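You operate a simulated robot arm through the tools that you are given. There is no shell and no other tool. Be economical: measure what you need, move in short steps, check, and stop when the job is done.

The job below is to be done with a simulated robot arm. You get a single attempt, and the scene is never put back.

TASK
Wipe the crumbs off the weigh belt and zero the checkweigher.
Fine: isolator off for the wipe; pad back, isolator on, then zero. What is to be rubbed or washed off counts as gone when no trace of it is left.

The check looks at the end state, three seconds after you hand in, the way a careful person would. Anything else that was tipped, shoved, dropped, spilled or broken makes it a failure.

THE ROBOT
A 6-joint arm with a two-finger parallel gripper on a trunk, on a base that drives. Base frame: it is fixed to the floor where the robot stands at the start and does not move with it; the origin is under the middle of the robot, x ahead of it, y to its left, z up. Units: mm, degrees, N and s.
With the tool pointing down near the work surface it reaches from about 100 to 720 mm from the robot's upright axis, wherever it stands. Its first joint turns from -166.0 to 166.0 degrees. Places, roughly: blue pad [-500, 1750, 750]; crumbs on the weigh belt [300, 900, 800]; isolator switch [600, 0, 700]; yellow key [0, 900, 800]. Payload 3.91 kg.
The TCP is the grasp point between the finger pads, 30 mm short of the fingertips. In the tool frame z runs along the fingers and y along their closing line. Largest opening 110 mm; finger width 20, thickness 10; the body of the gripper, 48 by 112 mm, starts 55 mm behind the TCP.
Orientation is told as [roll, pitch, yaw] about the base's x, y, z axes, in that order, counted from this pose: with the fingers straight down and closing along the base's y, the tool's x points along the base's -x, its y along +y and its z along -z.

THE INTERFACE
- The arm moves only by the tool nudge_tool. Its argument "steps" is a list that holds one entry, the list of rows, each a list of 7 numbers: the shift along the base's x, y, z in mm, then the turn, a rotation vector about the base's x, y, z in degrees, then the gripper command, from -1 (shut) to 1 (fully open), values between in proportion. In form: [[[dx, dy, dz, wx, wy, wz, grip], ...]]. A call has 1 to 8 rows; each row shifts and turns the commanded pose from where the row before left it. Each row takes 0.2 s and may step no farther than 50 mm and 8.6 degrees from the row before; otherwise, or with a gripper value out of range, the whole call is refused. A pose out of reach is approached as far as the arm can. The call stops where the force on the tool passes 90 N (or 10 N more than at its start, if that is more) or the arm is blocked; 0.2 s more then pass. Each finger travels about 45 mm/s and halts on what it meets, pressing with about 30 N; the grip force reading is that of the motor and also rises with nothing between the fingers. The clock runs only during rows and for 0.2 s after the last one: add rows that do not move to give the fingers time. The reply holds the time, the measured pose of the TCP, the force on the tool along the base axes, the opening and the grip force, in the units named above and with some noise, with the torque about the TCP (base axes, N m) and any sound that the robot's microphone picked up.
- Cameras (640 x 400 px; columns grow to the right, rows downward): "scene" is now at [9.4, 200.6, 1327.5]; the picture's right is [0.56, -0.83, 0.00], its down [-0.55, -0.37, -0.75] and it looks along [0.62, 0.42, -0.66] (base axes); focal length 266 px, centre (320, 200). "wrist" rides on the gripper at [71, 22, -107] in the tool frame; the picture's right is [-0.29, 0.96, 0.00], its down [-0.76, -0.23, -0.61] and it looks along [-0.58, -0.18, 0.79] (tool axes); focal length 243 px, centre (320, 200). There is no depth. A picture from a camera that has moved, and an enlarged one, comes with that camera's place and axes in the base frame and with its lens.
- get_image(camera): a new picture of that camera. No time passes.
- move_column(by): slides the trunk up (or, below 0, down) by that many mm; the arm and the scene camera ride with it, the base frame stays. It gives what a move gives, with no picture.
- base_move(legs): drives the robot by 1 to 6 legs, each [ahead, left, turn to the left] in mm, mm and degrees, along the robot's own axes; the way and the turn of a leg run together, so that a leg with both is an arc; at most 1500 mm and 180 degrees a leg. The arm and the cameras ride along, it lands a little off, and it stops where it bumps. It gives what a move gives.
- head_to(pan, tilt): turns the head with the scene camera to pan (to the left, within 86 degrees either way) and tilt (down, from -29 to 69), counted from straight ahead of the robot. It gives what a move gives.
- zoom(camera, box): a new picture of the part [left, top, right, bottom] of that camera's present view, enlarged. No time passes.
- sign_off(): hands the job in; it is judged then, once.

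Work in short steps. Places have to be worked out from the pictures, the camera data and where the tool is seen: move nearer, look again, correct. Check each grasp and each placing, and mend what went wrong. You have 120 turns and 90 pictures in all, those below and enlarged ones among them. Open the gripper and draw the arm clear of the work before you hand the job in, unless the task says otherwise; then end with one line.

The tools are called as name(argument=value, ...) on one line, values as JSON. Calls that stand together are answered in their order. nudge_tool: Moves the arm, as the interface text tells. Its arguments: {"type":"object","properties":{"steps":{"type":"array","items":{"type":"array","items":{"type":"array","items":{"type":"number"}}}}},"required":["steps"]} The other tools are called the same way: move_column (by) slides the trunk up or down; base_move (legs) drives the base; head_to (pan, tilt) turns the head that bears the scene camera; get_image (camera) takes a picture; zoom (camera, box) takes an enlarged picture of a part of a camera's view; sign_off () hands the job in.

At the start:

```text
time: 0.0
tcp_pos: [248.1, 311.1, 1115.7]
tcp_rot: [0.0, 0.0, 0.1]
ft_force: [-0.2, -0.3, -0.5]
ft_torque: [0.0, 0.03, 0.0]
width: 110.2
grasp_force: 0.0
trunk travel left (down, up): [-290.0, 300.0]
robot x, y, heading: [1.0, 0.6, 0.1]
head pan, tilt: [33.8, 41.5]
```

scene: 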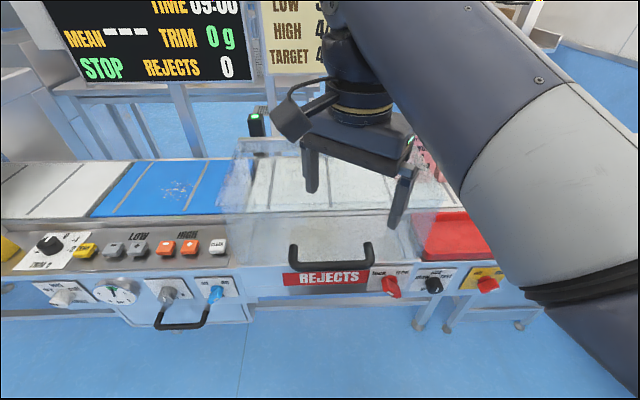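
wrist: 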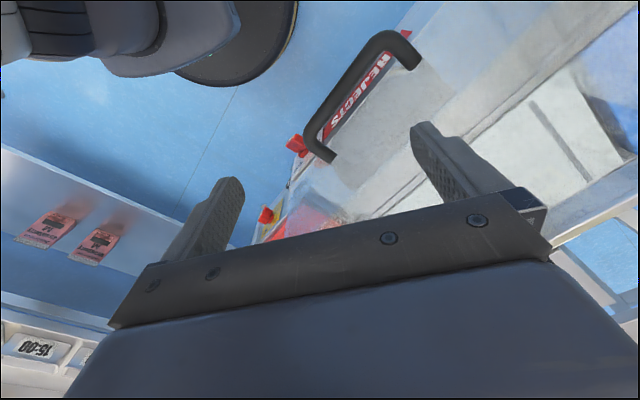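

The scene shows a checkweigher with a panel, a row of knobs and keys. I look around with the head before moving.

zoom(camera="scene", box=[0, 200, 260, 340])

zoom(camera="scene", box=[260, 200, 540, 340])

head_to(pan=80, tilt=30)

get_image(camera="scene")

head_to(pan=0, tilt=35)

get_image(camera="scene")

```text
2.46 times, centred on (130, 270) of scene
camera zoom: at [9.4, 200.6, 1327.5], right [0.56, -0.83, 0.0], down [-0.55, -0.37, -0.75], along [0.62, 0.42, -0.66], focal length 655 px, centre (788, 28)
```

zoom: 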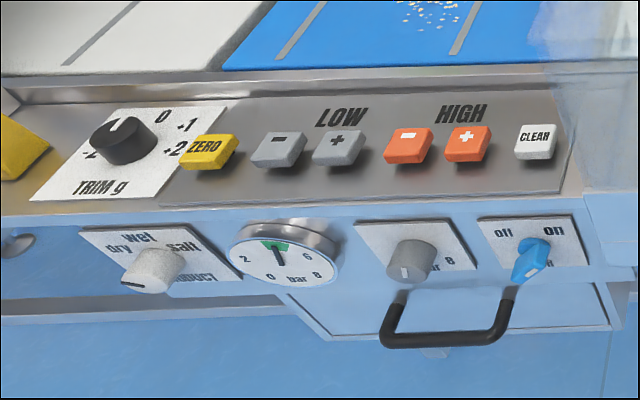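

```text
2.29 times, centred on (400, 270) of scene
camera zoom: at [9.4, 200.6, 1327.5], right [0.56, -0.83, 0.0], down [-0.55, -0.37, -0.75], along [0.62, 0.42, -0.66], focal length 608 px, centre (137, 40)
```

zoom: 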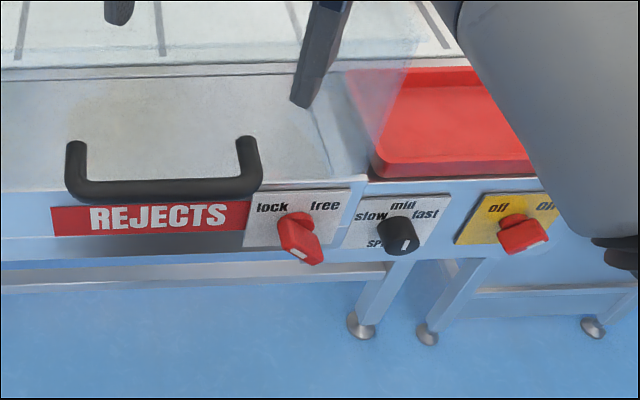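

```text
time: 1.1
tcp_pos: [248.4, 311.5, 1115.0]
tcp_rot: [0.0, -0.1, 0.1]
ft_force: [0.0, 0.0, -0.1]
ft_torque: [0.02, -0.02, 0.01]
width: 109.8
grasp_force: 0.0
trunk travel left (down, up): [-290.0, 300.0]
robot x, y, heading: [-2.4, 2.5, 0.0]
head pan, tilt: [80.0, 30.0]
```

```text
85 pictures are left
camera scene: at [-44.6, 243.0, 1345.0], right [0.98, -0.17, 0.0], down [-0.09, -0.49, -0.87], along [0.15, 0.85, -0.5], focal length 266 px, centre (320, 200)
```

scene: 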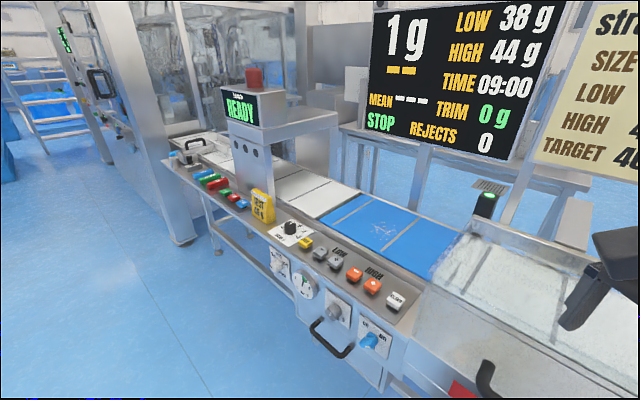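

```text
time: 2.7
tcp_pos: [247.8, 311.1, 1115.1]
tcp_rot: [0.0, -0.1, 0.0]
ft_force: [0.2, 0.6, 0.1]
ft_torque: [0.01, 0.02, 0.0]
width: 109.8
grasp_force: 0.0
trunk travel left (down, up): [-290.0, 300.0]
robot x, y, heading: [2.1, 3.2, -0.2]
head pan, tilt: [0.0, 35.0]
```

```text
84 pictures are left
camera scene: at [27.7, 154.0, 1337.3], right [0.0, -1.0, 0.0], down [-0.57, 0.0, -0.82], along [0.82, 0.0, -0.57], focal length 266 px, centre (320, 200)
```

scene: 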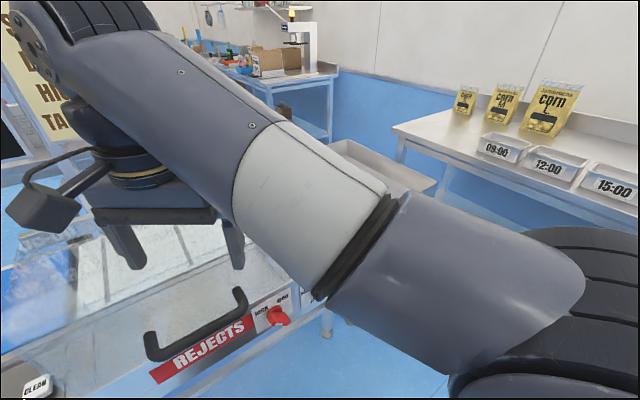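

The machine runs diagonally (direction about [-0.56, 0.83]). I look closer at the far end where the pad should be, at the crumbs and at the panel.

head_to(pan=80, tilt=30)

zoom(camera="scene", box=[160, 130, 320, 230])

zoom(camera="scene", box=[260, 180, 500, 330])

```text
time: 4.2
tcp_pos: [248.5, 311.3, 1115.0]
tcp_rot: [0.0, 0.0, 0.1]
ft_force: [-0.2, -1.3, 0.1]
ft_torque: [-0.01, -0.01, 0.01]
width: 110.2
grasp_force: 0.1
trunk travel left (down, up): [-290.0, 300.0]
robot x, y, heading: [-1.2, 0.9, -0.2]
head pan, tilt: [80.0, 30.0]
```

```text
4.00 times, centred on (240, 180) of scene
camera zoom: at [-44.6, 243.0, 1345.0], right [0.98, -0.17, 0.0], down [-0.09, -0.49, -0.87], along [0.15, 0.85, -0.5], focal length 1064 px, centre (640, 280)
```

zoom: 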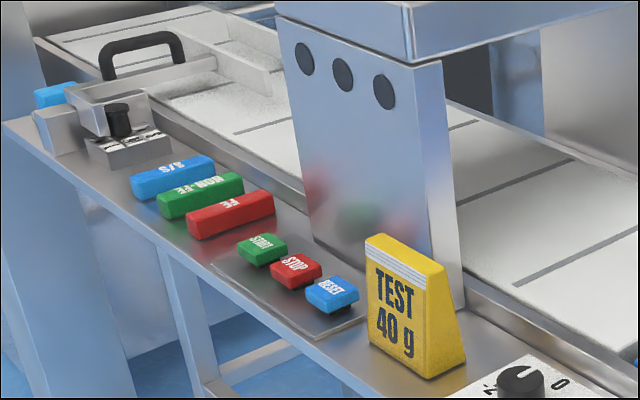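

```text
2.67 times, centred on (380, 255) of scene
camera zoom: at [-44.6, 243.0, 1345.0], right [0.98, -0.17, 0.0], down [-0.09, -0.49, -0.87], along [0.15, 0.85, -0.5], focal length 709 px, centre (160, 53)
```

zoom: 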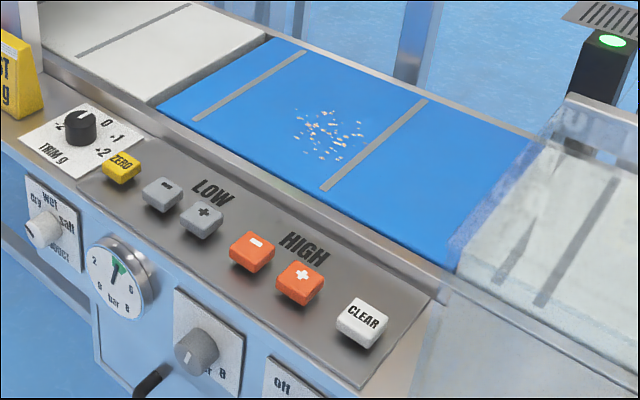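

No other blue pad is seen than the one in the holder at the far left end. First I turn the base to face the machine squarely (heading about 34°) and look at the isolator.

base_move(legs=[[0, 0, 33.7]])

head_to(pan=-32, tilt=45)

get_image(camera="scene")

```text
time: 6.2
tcp_pos: [33.4, 396.7, 1114.7]
tcp_rot: [0.0, 0.0, 33.8]
ft_force: [-0.9, 0.3, 0.7]
ft_torque: [-0.02, -0.01, -0.02]
width: 110.3
grasp_force: 0.0
trunk travel left (down, up): [-290.0, 300.0]
robot x, y, heading: [-0.9, 0.0, 33.8]
head pan, tilt: [80.0, 30.0]
```

```text
time: 8.1
tcp_pos: [33.9, 395.4, 1114.3]
tcp_rot: [-0.1, 0.0, 33.8]
ft_force: [-1.0, -0.3, 0.2]
ft_torque: [0.04, -0.02, 0.02]
width: 109.7
grasp_force: 0.0
trunk travel left (down, up): [-290.0, 300.0]
robot x, y, heading: [-1.9, 0.4, 33.4]
head pan, tilt: [-32.0, 45.0]
```

```text
81 pictures are left
camera scene: at [-53.9, 97.3, 1322.4], right [0.03, -1.0, 0.0], down [-0.71, -0.02, -0.71], along [0.71, 0.02, -0.71], focal length 266 px, centre (320, 200)
```

scene: 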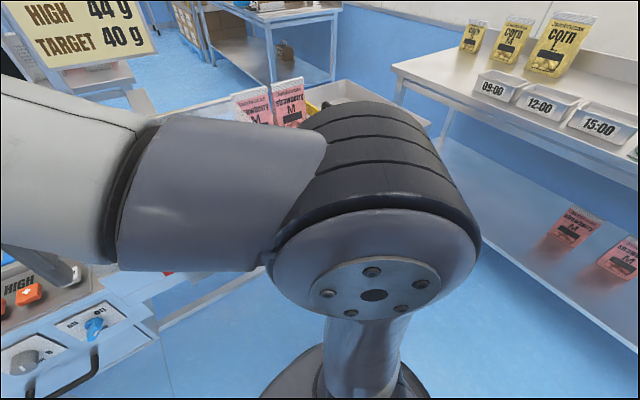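

The arm blocks the view; I drive to the right and a little back so that the isolator comes left-front of the robot, then look again.

base_move(legs=[[-150, 0, 0], [0, -450, 0]])

head_to(pan=10, tilt=40)

get_image(camera="scene")

get_image(camera="wrist")

```text
time: 11.8
tcp_pos: [156.6, -66.6, 1114.1]
tcp_rot: [0.1, 0.0, 34.3]
ft_force: [0.2, -0.5, -0.2]
ft_torque: [-0.03, -0.02, -0.03]
width: 109.9
grasp_force: 0.0
trunk travel left (down, up): [-290.0, 300.0]
robot x, y, heading: [130.2, -459.6, 34.2]
head pan, tilt: [-32.0, 45.0]
```

```text
time: 12.9
tcp_pos: [158.6, -65.6, 1114.6]
tcp_rot: [0.0, 0.0, 34.1]
ft_force: [0.2, 0.2, -0.6]
ft_torque: [0.0, -0.02, 0.01]
width: 109.9
grasp_force: 0.1
trunk travel left (down, up): [-290.0, 300.0]
robot x, y, heading: [131.8, -463.0, 34.1]
head pan, tilt: [10.0, 40.0]
```

```text
80 pictures are left
camera scene: at [52.8, -309.4, 1329.7], right [0.7, -0.72, 0.0], down [-0.46, -0.45, -0.77], along [0.55, 0.53, -0.64], focal length 266 px, centre (320, 200)
```

scene: 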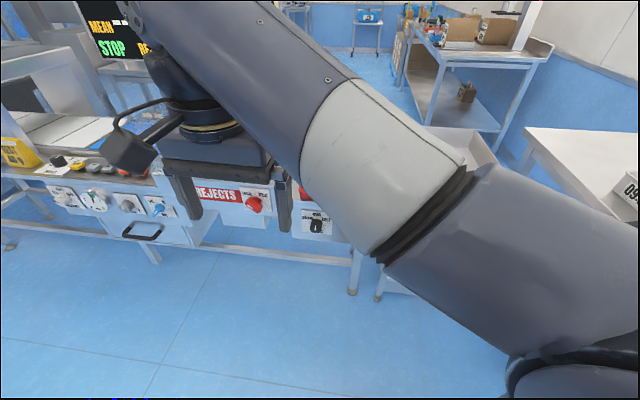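

```text
79 pictures are left
camera wrist: at [87.1, -88.7, 1222.5], right [-0.3, 0.95, 0.0], down [0.76, 0.24, 0.61], along [0.58, 0.18, -0.79], focal length 243 px, centre (320, 200)
```

wrist: 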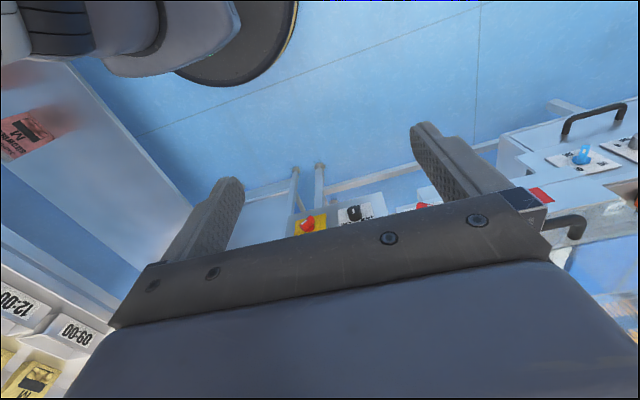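

I zoom on the isolator in the wrist view.

zoom(camera="wrist", box=[270, 190, 430, 250])

```text
4.00 times, centred on (350, 220) of wrist
camera zoom: at [87.1, -88.7, 1222.5], right [-0.3, 0.95, 0.0], down [0.76, 0.24, 0.61], along [0.58, 0.18, -0.79], focal length 970 px, centre (200, 120)
```

zoom: 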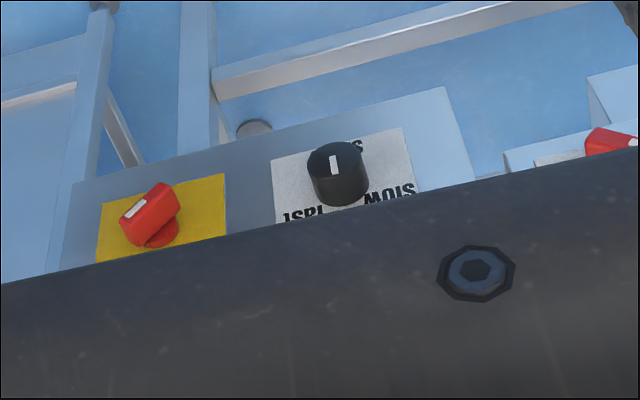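

The isolator is near [570, 25, 700]. I bring the hand before it, pitched about 45° forward, so the wrist camera looks at the panel squarely.

nudge_tool(steps=[[[33, -10, -30, 3.56, -5.3, 0, 1], [33, -10, -30, 3.56, -5.3, 0, 1], [33, -10, -30, 3.56, -5.3, 0, 1], [33, -10, -30, 3.56, -5.3, 0, 1], [33, -10, -30, 3.56, -5.3, 0, 1], [33, -10, -30, 3.56, -5.3, 0, 1], [33, -10, -30, 3.56, -5.3, 0, 1]]])

get_image(camera="wrist")

get_image(camera="scene")

```text
time: 14.5
tcp_pos: [388.2, -137.5, 904.4]
tcp_rot: [-0.3, -44.8, 34.4]
ft_force: [0.3, 0.7, -0.2]
ft_torque: [0.03, 0.0, -0.02]
width: 110.0
grasp_force: 0.0
trunk travel left (down, up): [-290.0, 300.0]
robot x, y, heading: [124.9, -460.8, 34.0]
head pan, tilt: [10.0, 40.0]
```

```text
77 pictures are left
camera wrist: at [272.6, -190.3, 931.4], right [-0.37, 0.91, 0.2], down [0.22, -0.12, 0.97], along [0.9, 0.4, -0.15], focal length 243 px, centre (320, 200)
```

wrist: 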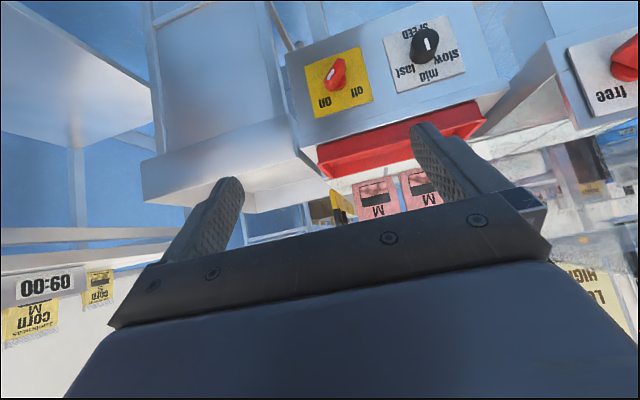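

```text
76 pictures are left
camera scene: at [52.7, -309.5, 1329.7], right [0.7, -0.72, 0.0], down [-0.46, -0.45, -0.77], along [0.55, 0.53, -0.64], focal length 266 px, centre (320, 200)
```

scene: 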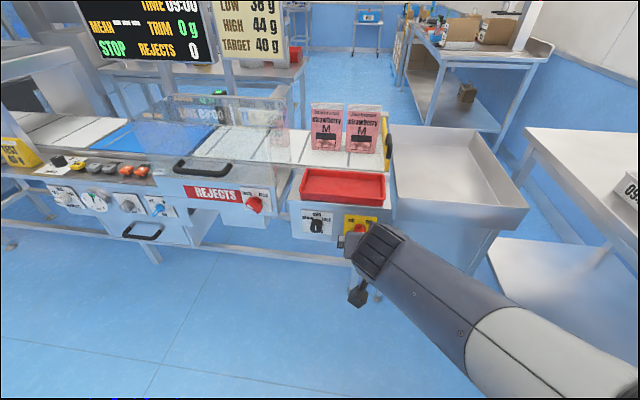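

Good, I see the isolator now (upside down in this camera). Zoom.

zoom(camera="wrist", box=[290, 30, 390, 130])

zoom(camera="scene", box=[290, 180, 400, 250])

```text
4.00 times, centred on (340, 80) of wrist
camera zoom: at [272.6, -190.3, 931.4], right [-0.37, 0.91, 0.2], down [0.22, -0.12, 0.97], along [0.9, 0.4, -0.15], focal length 970 px, centre (240, 680)
```

zoom: 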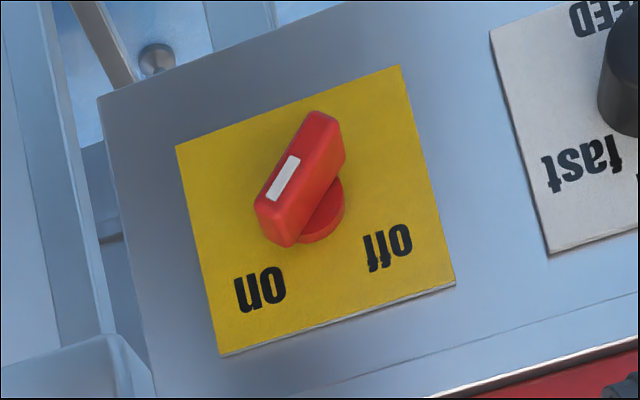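

```text
5.71 times, centred on (345, 215) of scene
camera zoom: at [52.7, -309.5, 1329.7], right [0.7, -0.72, 0.0], down [-0.46, -0.45, -0.77], along [0.55, 0.53, -0.64], focal length 1520 px, centre (177, 114)
```

zoom: 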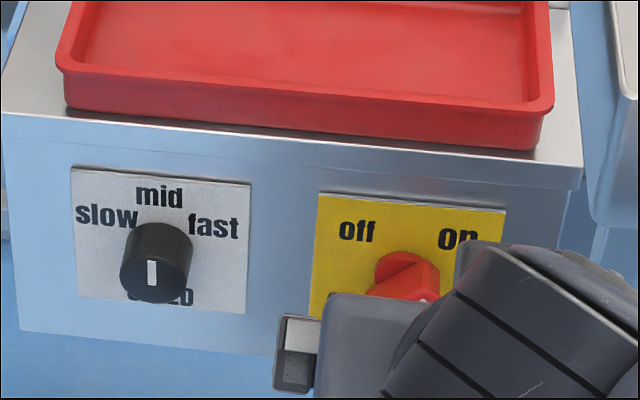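

The handle points to "on" (upper right); "off" is upper left, so a 90° counterclockwise turn. The plate is vertical, knob roughly at [612, 45, 655]. I bring the hand to horizontal, 130 mm before it.

nudge_tool(steps=[[[14, 13.4, -31, 3.16, -4.68, 0, 1], [14, 13.4, -31, 3.16, -4.68, 0, 1], [14, 13.4, -31, 3.16, -4.68, 0, 1], [14, 13.4, -31, 3.16, -4.68, 0, 1], [14, 13.4, -31, 3.16, -4.68, 0, 1], [14, 13.4, -31, 3.16, -4.68, 0, 1], [14, 13.4, -31, 3.16, -4.68, 0, 1], [14, 13.4, -31, 3.16, -4.68, 0, 1]]])

nudge_tool(steps=[[[0, 0, 0, 6.22, 4.19, 0, 1], [0, 0, 0, 6.22, 4.19, 0, 1], [0, 0, 0, 6.22, 4.19, 0, 1], [0, 0, 0, 6.22, 4.19, 0, 1], [0, 0, 0, 6.22, 4.19, 0, 1], [0, 0, 0, 6.22, 4.19, 0, 1]]])

get_image(camera="wrist")

get_image(camera="scene")

```text
time: 16.3
tcp_pos: [506.0, 15.4, 686.0]
tcp_rot: [-78.9, -89.0, 112.5]
ft_force: [-0.7, -0.4, 0.6]
ft_torque: [-0.01, 0.01, 0.01]
width: 110.1
grasp_force: 0.1
out of reach, approached as far as the arm can: row 6, 7, 8
trunk travel left (down, up): [-290.0, 300.0]
robot x, y, heading: [132.0, -465.1, 34.0]
head pan, tilt: [10.0, 40.0]
```

```text
time: 17.3
tcp_pos: [494.6, 127.6, 746.1]
tcp_rot: [81.3, -73.1, -49.4]
ft_force: [-23.0, -37.9, 7.7]
ft_torque: [1.42, -0.54, 1.6]
width: 101.1
grasp_force: 0.0
out of reach, approached as far as the arm can: row 1, 2, 3, 4
trunk travel left (down, up): [-290.0, 300.0]
robot x, y, heading: [126.0, -462.6, 34.0]
head pan, tilt: [10.0, 40.0]
stopped in row 4: the force on the tool passed its limit (the readings are from after the stop); the commanded pose is now the measured one
```

```text
73 pictures are left
camera wrist: at [379.3, 102.9, 689.0], right [-0.43, 0.72, 0.55], down [-0.25, -0.68, 0.69], along [0.87, 0.15, 0.47], focal length 243 px, centre (320, 200)
```

wrist: 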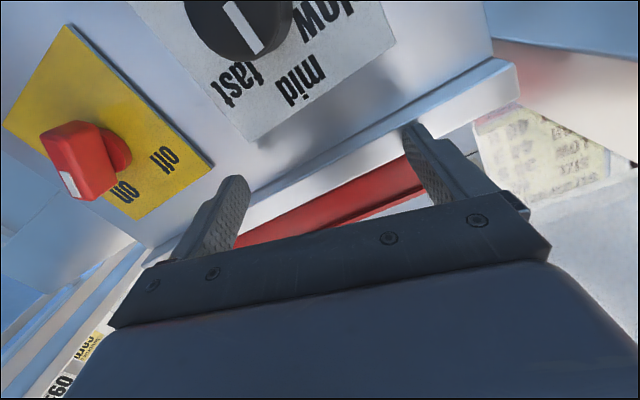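

```text
72 pictures are left
camera scene: at [49.5, -314.4, 1330.3], right [0.7, -0.72, 0.0], down [-0.46, -0.45, -0.77], along [0.55, 0.54, -0.64], focal length 266 px, centre (320, 200)
```

scene: 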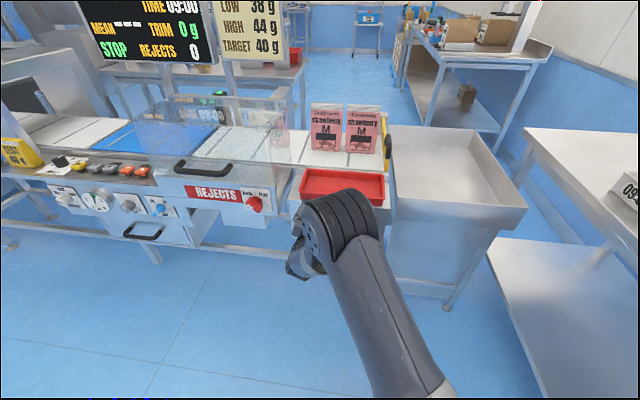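

The pose went out of reach and the hand bumped the panel. I back straight off, then check.

nudge_tool(steps=[[[-33, -22, 0, 0, 0, 0, 1], [-33, -22, 0, 0, 0, 0, 1], [-33, -22, 0, 0, 0, 0, 1]]])

get_image(camera="scene")

```text
time: 18.1
tcp_pos: [392.3, 94.2, 765.8]
tcp_rot: [79.8, -73.4, -48.2]
ft_force: [0.2, -0.5, -1.6]
ft_torque: [-0.01, 0.02, -0.01]
width: 110.0
grasp_force: 0.0
out of reach, approached as far as the arm can: row 1, 2, 3
trunk travel left (down, up): [-290.0, 300.0]
robot x, y, heading: [128.4, -465.3, 34.0]
head pan, tilt: [10.0, 40.0]
```

```text
71 pictures are left
camera scene: at [52.7, -309.8, 1329.7], right [0.7, -0.72, 0.0], down [-0.46, -0.45, -0.77], along [0.55, 0.53, -0.64], focal length 266 px, centre (320, 200)
```

scene: 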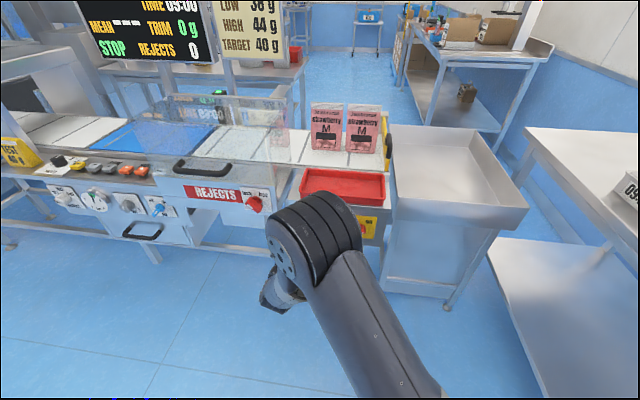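

Nothing else was disturbed. I lower the trunk so the shoulder is nearer the knob's height (the arm descends into free space in front of the machine).

nudge_tool(steps=[[[-33, -22, 20, 0, 0, 0, 1], [-33, -22, 20, 0, 0, 0, 1]]])

move_column(by=-200)

nudge_tool(steps=[[[0, 0, 20, 0, 0, 0, 1]]])

get_image(camera="scene")

```text
time: 18.7
tcp_pos: [326.6, 48.5, 807.1]
tcp_rot: [80.6, -73.1, -48.7]
ft_force: [0.2, 0.1, 0.3]
ft_torque: [0.01, -0.02, -0.04]
width: 110.3
grasp_force: 0.1
trunk travel left (down, up): [-290.0, 300.0]
robot x, y, heading: [127.3, -462.9, 34.2]
head pan, tilt: [10.0, 40.0]
```

```text
time: 20.9
tcp_pos: [325.8, 48.4, 606.6]
tcp_rot: [80.7, -73.2, -48.7]
ft_force: [1.3, 0.2, 0.5]
ft_torque: [0.05, 0.04, 0.0]
width: 110.1
grasp_force: 0.0
trunk travel left (down, up): [-90.0, 500.0]
robot x, y, heading: [128.5, -465.2, 34.1]
head pan, tilt: [10.0, 40.0]
```

```text
time: 21.3
tcp_pos: [327.0, 50.5, 627.0]
tcp_rot: [80.6, -73.3, -48.6]
ft_force: [0.7, 0.3, 0.2]
ft_torque: [-0.02, 0.04, -0.03]
width: 109.9
grasp_force: 0.1
trunk travel left (down, up): [-90.0, 500.0]
robot x, y, heading: [130.8, -459.6, 34.0]
head pan, tilt: [10.0, 40.0]
```

```text
70 pictures are left
camera scene: at [52.2, -310.0, 1129.7], right [0.7, -0.72, 0.0], down [-0.46, -0.45, -0.77], along [0.55, 0.53, -0.64], focal length 266 px, centre (320, 200)
```

scene: 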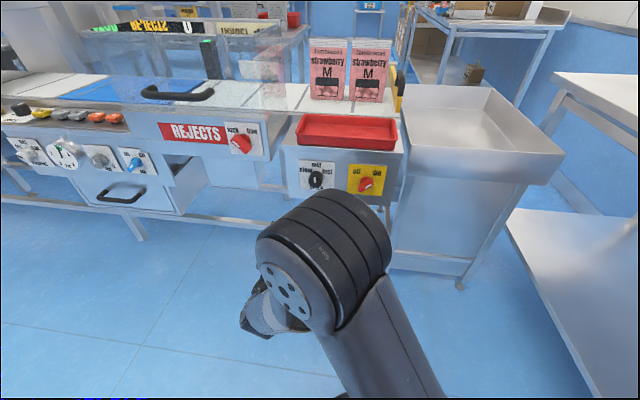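

Much better view now. I align the tool axis with the panel normal, turn it to the handle's 45°, and shift to in front of the knob.

nudge_tool(steps=[[[35, -26, 6, 5.8, 3.91, 0, 1], [35, -26, 6, 5.8, 3.91, 0, 1], [35, -26, 6, 5.8, 3.91, 0, 1], [35, -26, 6, 5.8, 3.91, 0, 1], [0, 0, 0, 1.5, -2.2, 0, 1]]])

get_image(camera="wrist")

get_image(camera="scene")

```text
time: 22.5
tcp_pos: [419.1, 11.6, 818.5]
tcp_rot: [88.8, -45.7, -55.5]
ft_force: [0.7, 0.5, 0.7]
ft_torque: [0.02, -0.03, 0.03]
width: 109.8
grasp_force: 0.0
out of reach, approached as far as the arm can: row 1, 2, 3, 4, 5
trunk travel left (down, up): [-90.0, 500.0]
robot x, y, heading: [130.2, -463.6, 34.3]
head pan, tilt: [10.0, 40.0]
```

```text
69 pictures are left
camera wrist: at [294.3, 5.4, 785.1], right [-0.26, 0.41, 0.88], down [-0.12, -0.91, 0.39], along [0.96, 0.0, 0.28], focal length 243 px, centre (320, 200)
```

wrist: 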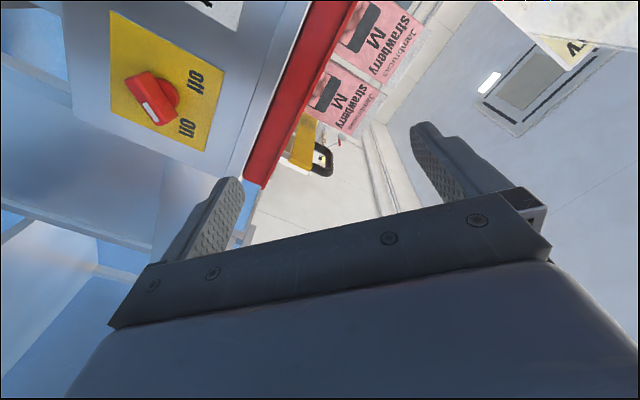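

```text
68 pictures are left
camera scene: at [52.2, -310.0, 1129.7], right [0.7, -0.72, 0.0], down [-0.46, -0.45, -0.77], along [0.55, 0.53, -0.64], focal length 266 px, centre (320, 200)
```

scene: 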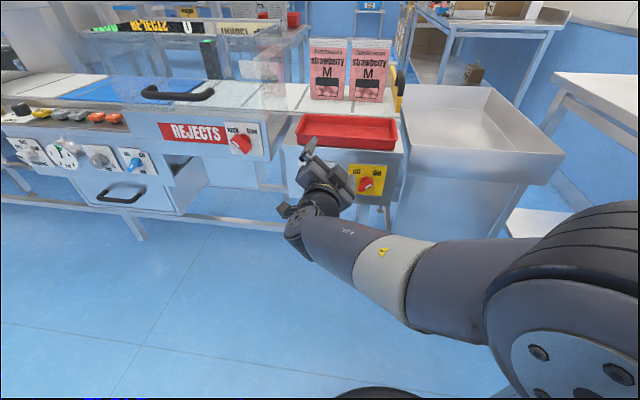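

Orientation is nearly right but the arm was stuck high. I back the base off 150 mm to give more room, then step the tool down.

base_move(legs=[[-150, 0, 0]])

nudge_tool(steps=[[[0, 0, -30, 0, 0, 0, 1], [0, 0, -30, 0, 0, 0, 1]]])

```text
time: 23.9
tcp_pos: [297.1, -72.3, 819.3]
tcp_rot: [88.8, -45.7, -55.5]
ft_force: [0.8, 0.8, -0.1]
ft_torque: [0.0, -0.01, 0.0]
width: 109.7
grasp_force: 0.0
trunk travel left (down, up): [-90.0, 500.0]
robot x, y, heading: [5.9, -545.1, 33.9]
head pan, tilt: [10.0, 40.0]
```

```text
time: 24.4
tcp_pos: [289.9, -64.2, 809.4]
tcp_rot: [88.3, -45.9, -55.4]
ft_force: [0.1, 0.1, 0.3]
ft_torque: [0.0, -0.01, 0.0]
width: 110.0
grasp_force: 0.0
out of reach, approached as far as the arm can: row 1, 2
trunk travel left (down, up): [-90.0, 500.0]
robot x, y, heading: [3.5, -552.4, 34.2]
head pan, tilt: [10.0, 40.0]
```

Stuck at a joint limit in this branch. I unwind the roll and pitch the tool back toward down, moving up.

nudge_tool(steps=[[[0, 0, 20, -6.22, -4.19, 0, 1], [0, 0, 20, -6.22, -4.19, 0, 1], [0, 0, 20, -6.22, -4.19, 0, 1], [0, 0, 20, -6.22, -4.19, 0, 1], [0, 0, 20, -6.22, -4.19, 0, 1], [0, 0, 0, -6.22, -4.19, 0, 1]]])

nudge_tool(steps=[[[0, 0, 10, -4.2, 6.22, 0, 1], [0, 0, 10, -4.2, 6.22, 0, 1], [0, 0, 10, -4.2, 6.22, 0, 1], [0, 0, 10, -4.2, 6.22, 0, 1], [0, 0, 10, -4.2, 6.22, 0, 1], [0, 0, 10, -4.2, 6.22, 0, 1], [0, 0, 10, -4.2, 6.22, 0, 1], [0, 0, 0, -4.2, 6.22, 0, 1]]])

get_image(camera="scene")

```text
time: 25.9
tcp_pos: [288.2, -63.2, 907.7]
tcp_rot: [-63.6, -89.3, 96.9]
ft_force: [0.2, 0.7, -1.2]
ft_torque: [0.02, -0.03, -0.02]
width: 109.9
grasp_force: 0.0
trunk travel left (down, up): [-90.0, 500.0]
robot x, y, heading: [9.0, -543.7, 34.0]
head pan, tilt: [10.0, 40.0]
```

```text
time: 27.6
tcp_pos: [288.0, -63.8, 977.9]
tcp_rot: [-1.3, -29.4, 34.9]
ft_force: [-1.0, -0.2, -0.8]
ft_torque: [0.0, 0.0, 0.0]
width: 110.2
grasp_force: 0.0
trunk travel left (down, up): [-90.0, 500.0]
robot x, y, heading: [-0.9, -546.7, 34.3]
head pan, tilt: [10.0, 40.0]
```

```text
67 pictures are left
camera scene: at [-70.2, -393.2, 1129.7], right [0.7, -0.72, 0.0], down [-0.46, -0.45, -0.77], along [0.55, 0.53, -0.64], focal length 266 px, centre (320, 200)
```

scene: 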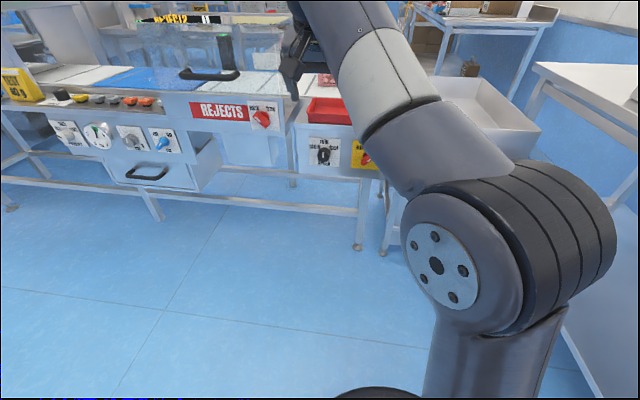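

Normal configuration is restored. I lower the trunk 80 more and repeat the approach with the arm more extended, staying well clear of the panel.

move_column(by=-80)

nudge_tool(steps=[[[24.4, 2.9, -22, 4.25, -6.3, 0, 1], [24.4, 2.9, -22, 4.25, -6.3, 0, 1], [24.4, 2.9, -22, 4.25, -6.3, 0, 1], [24.4, 2.9, -22, 4.25, -6.3, 0, 1], [24.4, 2.9, -22, 4.25, -6.3, 0, 1], [24.4, 2.9, -22, 4.25, -6.3, 0, 1]]])

get_image(camera="scene")

```text
time: 28.8
tcp_pos: [287.5, -63.8, 898.3]
tcp_rot: [-1.3, -29.6, 34.9]
ft_force: [-0.3, -0.8, -0.5]
ft_torque: [-0.03, -0.01, -0.01]
width: 110.1
grasp_force: 0.0
trunk travel left (down, up): [-10.0, 580.0]
robot x, y, heading: [5.4, -545.4, 34.2]
head pan, tilt: [10.0, 40.0]
```

```text
time: 30.2
tcp_pos: [432.8, -45.9, 765.2]
tcp_rot: [-3.4, -75.2, 36.6]
ft_force: [0.2, -0.3, 0.4]
ft_torque: [0.0, 0.0, -0.02]
width: 109.7
grasp_force: 0.1
trunk travel left (down, up): [-10.0, 580.0]
robot x, y, heading: [8.8, -542.8, 34.6]
head pan, tilt: [10.0, 40.0]
```

```text
66 pictures are left
camera scene: at [-70.2, -393.2, 1049.8], right [0.7, -0.72, 0.0], down [-0.46, -0.45, -0.77], along [0.55, 0.53, -0.64], focal length 266 px, centre (320, 200)
```

scene: 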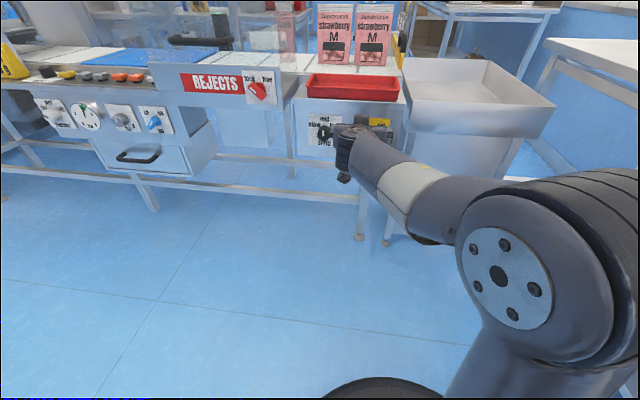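

Reachable so far; I finish the pitch while descending.

nudge_tool(steps=[[[0, 0, -30, 4.15, -6.15, 0, 1], [0, 0, -30, 4.15, -6.15, 0, 1]]])

get_image(camera="wrist")

```text
time: 30.8
tcp_pos: [433.0, -47.0, 706.3]
tcp_rot: [-97.0, -89.4, 130.1]
ft_force: [0.3, -0.7, 0.1]
ft_torque: [-0.04, 0.01, 0.0]
width: 109.8
grasp_force: 0.0
trunk travel left (down, up): [-10.0, 580.0]
robot x, y, heading: [4.0, -545.7, 33.8]
head pan, tilt: [10.0, 40.0]
```

```text
65 pictures are left
camera wrist: at [332.7, -88.4, 635.5], right [-0.53, 0.8, 0.28], down [-0.39, -0.52, 0.76], along [0.76, 0.29, 0.59], focal length 243 px, centre (320, 200)
```

wrist: 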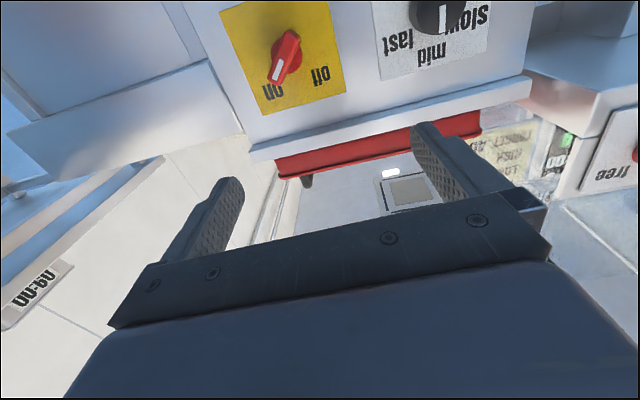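

The knob triangulates to about [610, 44, 662]. I rotate the hand 45° about the approach axis and shift in line with it, still ~140 mm away.

nudge_tool(steps=[[[10.5, 2.3, -7.3, 6.22, 4.19, 0, 1], [10.5, 2.3, -7.3, 6.22, 4.19, 0, 1], [10.5, 2.3, -7.3, 6.22, 4.19, 0, 1], [10.5, 2.3, -7.3, 6.22, 4.19, 0, 1], [10.5, 2.3, -7.3, 6.22, 4.19, 0, 1], [10.5, 2.3, -7.3, 6.22, 4.19, 0, 1]]])

get_image(camera="wrist")

get_image(camera="scene")

```text
time: 32.2
tcp_pos: [483.0, 20.7, 727.4]
tcp_rot: [87.7, -46.0, -55.7]
ft_force: [-0.2, 0.4, 0.3]
ft_torque: [0.05, 0.05, 0.0]
width: 110.1
grasp_force: 0.1
out of reach, approached as far as the arm can: row 4, 5, 6
trunk travel left (down, up): [-10.0, 580.0]
robot x, y, heading: [6.0, -543.6, 34.1]
head pan, tilt: [10.0, 40.0]
```

```text
64 pictures are left
camera wrist: at [356.3, 17.6, 695.6], right [-0.24, 0.42, 0.87], down [-0.13, -0.91, 0.4], along [0.96, -0.02, 0.27], focal length 243 px, centre (320, 200)
```

wrist: 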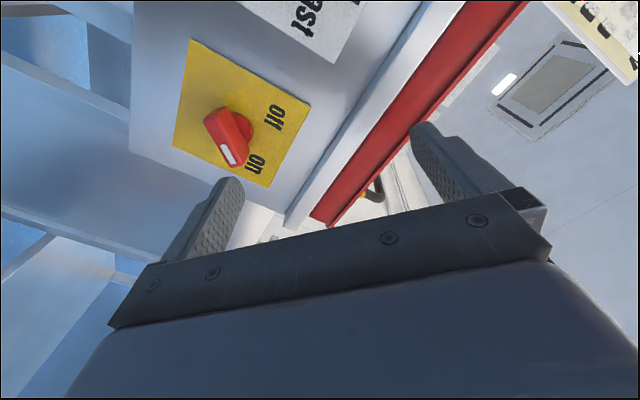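

```text
63 pictures are left
camera scene: at [-70.0, -393.1, 1049.7], right [0.7, -0.72, 0.0], down [-0.46, -0.45, -0.77], along [0.55, 0.53, -0.64], focal length 266 px, centre (320, 200)
```

scene: 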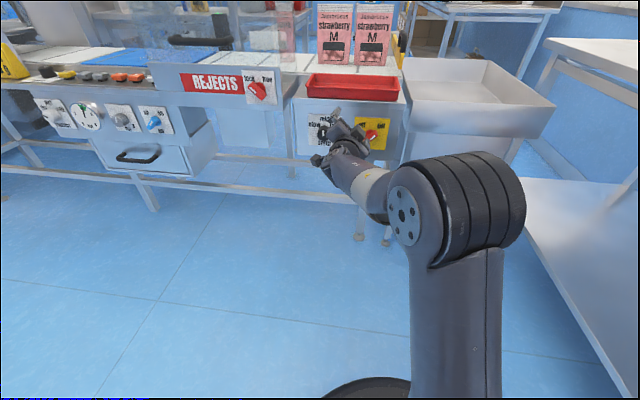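

Roll +45° hits a joint limit; the equivalent roll of −135° (camera on top) should fit. I reverse that step and roll the other way in place.

nudge_tool(steps=[[[-10.5, -2.3, 7.3, -6.22, -4.19, 0, 1], [-10.5, -2.3, 7.3, -6.22, -4.19, 0, 1], [-10.5, -2.3, 7.3, -6.22, -4.19, 0, 1], [-10.5, -2.3, 7.3, -6.22, -4.19, 0, 1], [-10.5, -2.3, 7.3, -6.22, -4.19, 0, 1], [-10.5, -2.3, 7.3, -6.22, -4.19, 0, 1]]])

nudge_tool(steps=[[[0, 0, 0, -6.9, -4.6, 0, 1], [0, 0, 0, -6.9, -4.6, 0, 1], [0, 0, 0, -6.9, -4.6, 0, 1], [0, 0, 0, -6.9, -4.6, 0, 1], [0, 0, 0, -6.9, -4.6, 0, 1], [0, 0, 0, -6.9, -4.6, 0, 1], [0, 0, 0, -6.9, -4.6, 0, 1], [0, 0, 0, -6.9, -4.6, 0, 1]]])

nudge_tool(steps=[[[0, 0, 0, -6.9, -4.6, 0, 1], [0, 0, 0, -6.9, -4.6, 0, 1], [0, 0, 0, -6.9, -4.6, 0, 1], [0, 0, 0, -6.9, -4.6, 0, 1], [0, 0, 0, -6.9, -4.6, 0, 1], [0, 0, 0, -6.9, -4.6, 0, 1], [0, 0, 0, -6.9, -4.6, 0, 1], [0, 0, 0, -6.9, -4.6, 0, 1]]])

get_image(camera="wrist")

```text
time: 33.6
tcp_pos: [420.1, 7.0, 773.4]
tcp_rot: [-92.2, -89.3, 125.3]
ft_force: [-0.2, -0.4, -0.8]
ft_torque: [0.0, -0.03, 0.06]
width: 109.9
grasp_force: 0.1
trunk travel left (down, up): [-10.0, 580.0]
robot x, y, heading: [2.2, -548.2, 34.2]
head pan, tilt: [10.0, 40.0]
```

```text
time: 35.4
tcp_pos: [421.0, 7.0, 773.2]
tcp_rot: [-90.6, -22.8, 123.7]
ft_force: [0.9, -0.1, 0.5]
ft_torque: [-0.02, 0.02, 0.05]
width: 109.9
grasp_force: 0.0
trunk travel left (down, up): [-10.0, 580.0]
robot x, y, heading: [1.8, -544.5, 34.2]
head pan, tilt: [10.0, 40.0]
```

```text
time: 37.2
tcp_pos: [421.7, 6.9, 772.8]
tcp_rot: [-90.6, 43.4, 123.7]
ft_force: [-0.2, 0.7, -0.5]
ft_torque: [0.01, 0.04, -0.03]
width: 110.1
grasp_force: 0.1
trunk travel left (down, up): [-10.0, 580.0]
robot x, y, heading: [2.9, -546.0, 34.2]
head pan, tilt: [10.0, 40.0]
```

```text
62 pictures are left
camera wrist: at [368.8, -108.4, 805.3], right [0.26, -0.37, -0.89], down [-0.9, 0.25, -0.36], along [0.35, 0.9, -0.27], focal length 243 px, centre (320, 200)
```

wrist: 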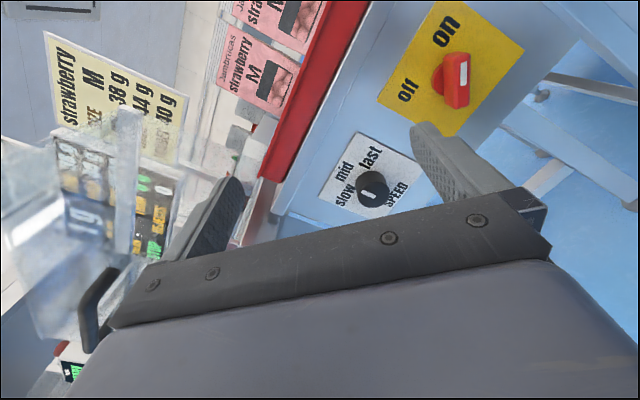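

Roll achieved (−133°). Now I shift in line with the knob, ~110 mm away.

nudge_tool(steps=[[[24, -6.5, -28, 0, 0, 0, 1], [24, -6.5, -28, 0, 0, 0, 1], [24, -6.5, -28, 0, 0, 0, 1], [24, -6.5, -28, -1.5, -1, 0, 1]]])

get_image(camera="wrist")

get_image(camera="scene")

```text
time: 38.2
tcp_pos: [514.7, -18.1, 661.6]
tcp_rot: [-90.6, 45.2, 123.8]
ft_force: [0.9, -0.6, 0.4]
ft_torque: [-0.04, 0.02, -0.01]
width: 109.9
grasp_force: 0.0
trunk travel left (down, up): [-10.0, 580.0]
robot x, y, heading: [1.0, -546.7, 34.1]
head pan, tilt: [10.0, 40.0]
```

```text
61 pictures are left
camera wrist: at [463.1, -132.5, 695.7], right [0.27, -0.39, -0.88], down [-0.89, 0.24, -0.38], along [0.36, 0.89, -0.28], focal length 243 px, centre (320, 200)
```

wrist: 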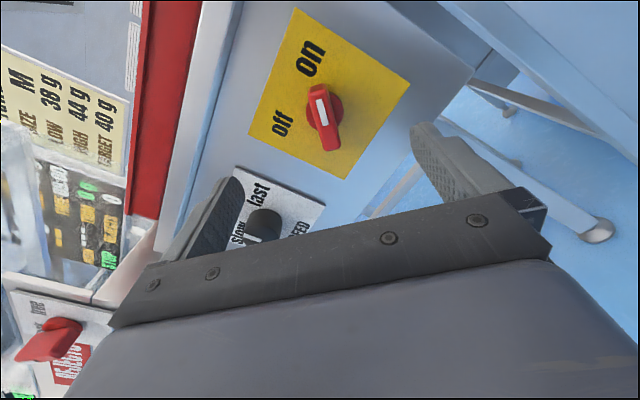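

```text
60 pictures are left
camera scene: at [-70.2, -393.1, 1049.7], right [0.7, -0.72, 0.0], down [-0.46, -0.45, -0.77], along [0.55, 0.53, -0.64], focal length 266 px, centre (320, 200)
```

scene: 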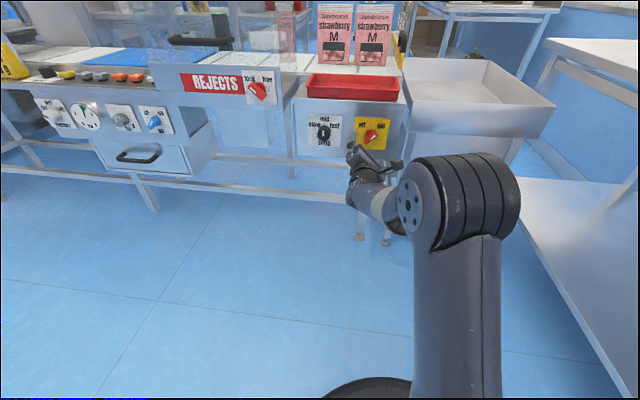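

Projecting the knob gives [606, 37, 661] – about 4 mm to the right of my line. I advance 45 mm with that correction and look again.

nudge_tool(steps=[[[20, 11, 0, 0, 0, 0, 0.5], [20, 11, 0, 0, 0, 0, 0.3]]])

get_image(camera="wrist")

```text
time: 38.8
tcp_pos: [555.0, 3.8, 660.4]
tcp_rot: [-90.6, 45.3, 123.7]
ft_force: [0.4, 0.3, 0.1]
ft_torque: [0.01, 0.0, -0.01]
width: 71.3
grasp_force: 0.0
trunk travel left (down, up): [-10.0, 580.0]
robot x, y, heading: [5.0, -545.0, 34.0]
head pan, tilt: [10.0, 40.0]
```

```text
59 pictures are left
camera wrist: at [503.4, -110.5, 695.6], right [0.27, -0.39, -0.88], down [-0.89, 0.24, -0.38], along [0.36, 0.89, -0.28], focal length 243 px, centre (320, 200)
```

wrist: 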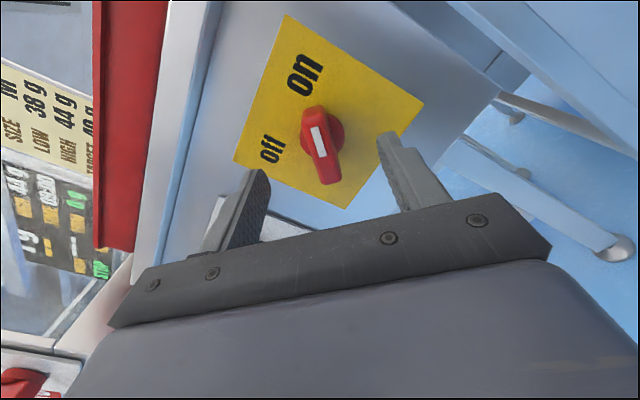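

The handle lies centred between the fingertips. I advance 25 mm more.

nudge_tool(steps=[[[10.4, 7, 0, 0, 0, 0, 0.2], [10.4, 7, 0, 0, 0, 0, 0.2]]])

get_image(camera="wrist")

```text
time: 39.4
tcp_pos: [577.7, 17.7, 660.9]
tcp_rot: [-90.6, 45.2, 123.7]
ft_force: [0.7, 1.9, -0.1]
ft_torque: [-0.02, -0.01, 0.01]
width: 66.1
grasp_force: 0.1
trunk travel left (down, up): [-10.0, 580.0]
robot x, y, heading: [5.6, -545.2, 33.9]
head pan, tilt: [10.0, 40.0]
```

```text
58 pictures are left
camera wrist: at [525.0, -97.6, 695.0], right [0.27, -0.39, -0.88], down [-0.89, 0.24, -0.38], along [0.36, 0.89, -0.28], focal length 243 px, centre (320, 200)
```

wrist: 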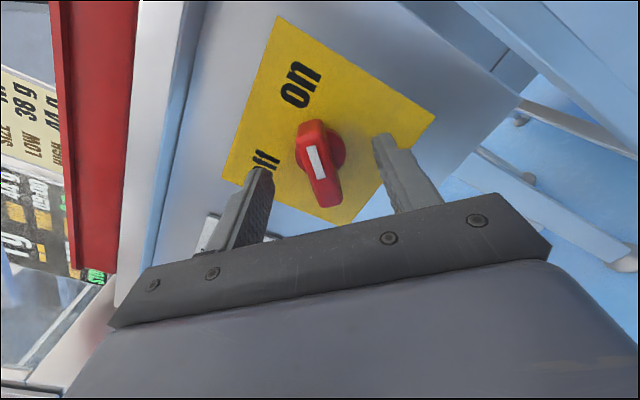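

Tips are around the front part of the handle. 12 mm more, then close.

nudge_tool(steps=[[[5, 3.3, 0, 0, 0, 0, 0.2], [5, 3.3, 0, 0, 0, 0, 0.2]]])

nudge_tool(steps=[[[0, 0, 0, 0, 0, 0, -1], [0, 0, 0, 0, 0, 0, -1], [0, 0, 0, 0, 0, 0, -1], [0, 0, 0, 0, 0, 0, -1]]])

get_image(camera="wrist")

```text
time: 40.0
tcp_pos: [587.5, 25.2, 659.6]
tcp_rot: [-90.5, 45.1, 123.8]
ft_force: [-0.6, 0.0, 0.4]
ft_torque: [0.02, 0.0, 0.01]
width: 66.1
grasp_force: 0.0
trunk travel left (down, up): [-10.0, 580.0]
robot x, y, heading: [5.2, -545.7, 34.0]
head pan, tilt: [10.0, 40.0]
```

```text
time: 41.0
tcp_pos: [587.5, 23.2, 659.7]
tcp_rot: [-90.5, 45.2, 123.7]
ft_force: [0.2, -0.8, -1.1]
ft_torque: [0.01, -0.09, 0.03]
width: 33.7
grasp_force: 44.7
trunk travel left (down, up): [-10.0, 580.0]
robot x, y, heading: [4.6, -544.7, 34.0]
head pan, tilt: [10.0, 40.0]
```

```text
57 pictures are left
camera wrist: at [535.2, -91.3, 695.3], right [0.27, -0.39, -0.88], down [-0.89, 0.24, -0.38], along [0.36, 0.89, -0.28], focal length 243 px, centre (320, 200)
```

wrist: 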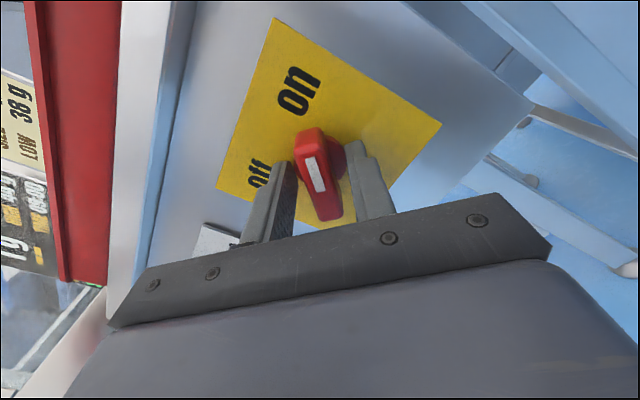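

The fingers seem to have closed on the round base (34 mm). I open slightly, retreat 9 mm and close on the bar itself.

nudge_tool(steps=[[[0, 0, 0, 0, 0, 0, 0], [0, 0, 0, 0, 0, 0, 0], [-7.5, -5, 0, 0, 0, 0, 0], [0, 0, 0, 0, 0, 0, -1], [0, 0, 0, 0, 0, 0, -1], [0, 0, 0, 0, 0, 0, -1], [0, 0, 0, 0, 0, 0, -1]]])

zoom(camera="wrist", box=[200, 60, 440, 240])

```text
time: 42.6
tcp_pos: [579.1, 18.5, 659.5]
tcp_rot: [-90.6, 45.2, 123.7]
ft_force: [-1.9, -7.0, -4.6]
ft_torque: [0.45, -0.61, 0.4]
width: 16.1
grasp_force: 45.2
trunk travel left (down, up): [-10.0, 580.0]
robot x, y, heading: [5.5, -549.5, 33.9]
head pan, tilt: [10.0, 40.0]
```

```text
2.22 times, centred on (320, 150) of wrist
camera zoom: at [527.4, -96.8, 695.0], right [0.27, -0.39, -0.88], down [-0.89, 0.24, -0.38], along [0.36, 0.89, -0.28], focal length 539 px, centre (320, 311)
```

zoom: 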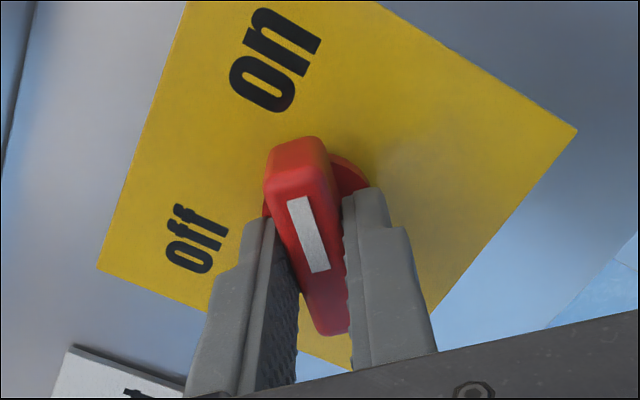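

Gripping the bar (16 mm). I turn it counterclockwise (about −N) in steps, watching force.

nudge_tool(steps=[[[0, 0, 0, -6.22, -4.19, 0, -1], [0, 0, 0, -6.22, -4.19, 0, -1], [0, 0, 0, -6.22, -4.19, 0, -1], [0, 0, 0, -6.22, -4.19, 0, -1], [0, 0, 0, -6.22, -4.19, 0, -1], [0, 0, 0, -6.22, -4.19, 0, -1]]])

zoom(camera="wrist", box=[200, 60, 440, 240])

```text
time: 44.0
tcp_pos: [579.4, 17.6, 659.0]
tcp_rot: [116.4, 89.7, -29.3]
ft_force: [-10.1, -22.7, -8.8]
ft_torque: [0.56, -0.72, 0.71]
width: 16.4
grasp_force: 44.7
trunk travel left (down, up): [-10.0, 580.0]
robot x, y, heading: [4.4, -547.9, 34.0]
head pan, tilt: [10.0, 40.0]
```

```text
2.22 times, centred on (320, 150) of wrist
camera zoom: at [503.4, -60.3, 731.5], right [0.54, -0.79, -0.29], down [-0.63, -0.15, -0.76], along [0.56, 0.59, -0.58], focal length 539 px, centre (320, 311)
```

zoom: 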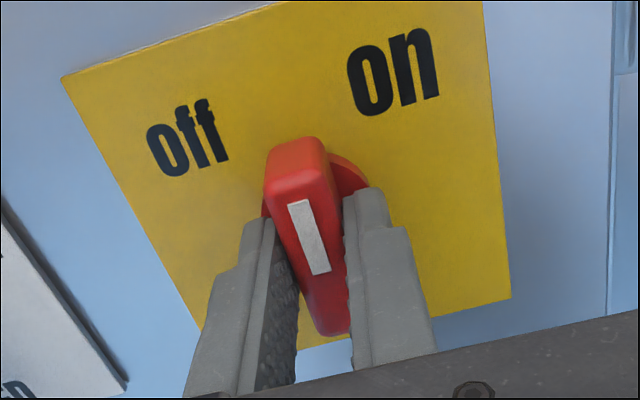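

It follows well; the other half now.

nudge_tool(steps=[[[0, 0, 0, -6.22, -4.19, 0, -1], [0, 0, 0, -6.22, -4.19, 0, -1], [0, 0, 0, -6.22, -4.19, 0, -1], [0, 0, 0, -6.22, -4.19, 0, -1], [0, 0, 0, -6.22, -4.19, 0, -1], [0, 0, 0, -6.22, -4.19, 0, -1]]])

get_image(camera="wrist")

```text
time: 45.4
tcp_pos: [579.3, 19.8, 661.1]
tcp_rot: [89.9, 44.8, -55.9]
ft_force: [4.5, -6.9, -3.8]
ft_torque: [0.18, 0.14, 1.38]
width: 16.0
grasp_force: 45.1
trunk travel left (down, up): [-10.0, 580.0]
robot x, y, heading: [4.1, -546.5, 34.2]
head pan, tilt: [10.0, 40.0]
```

```text
54 pictures are left
camera wrist: at [471.9, -13.2, 726.5], right [0.5, -0.73, 0.48], down [-0.29, -0.66, -0.7], along [0.82, 0.21, -0.54], focal length 243 px, centre (320, 200)
```

wrist: 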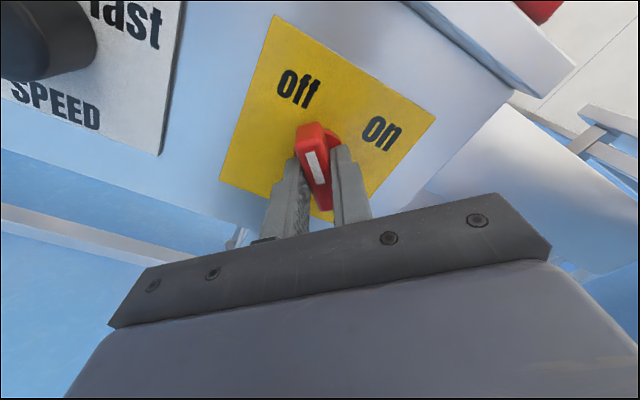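

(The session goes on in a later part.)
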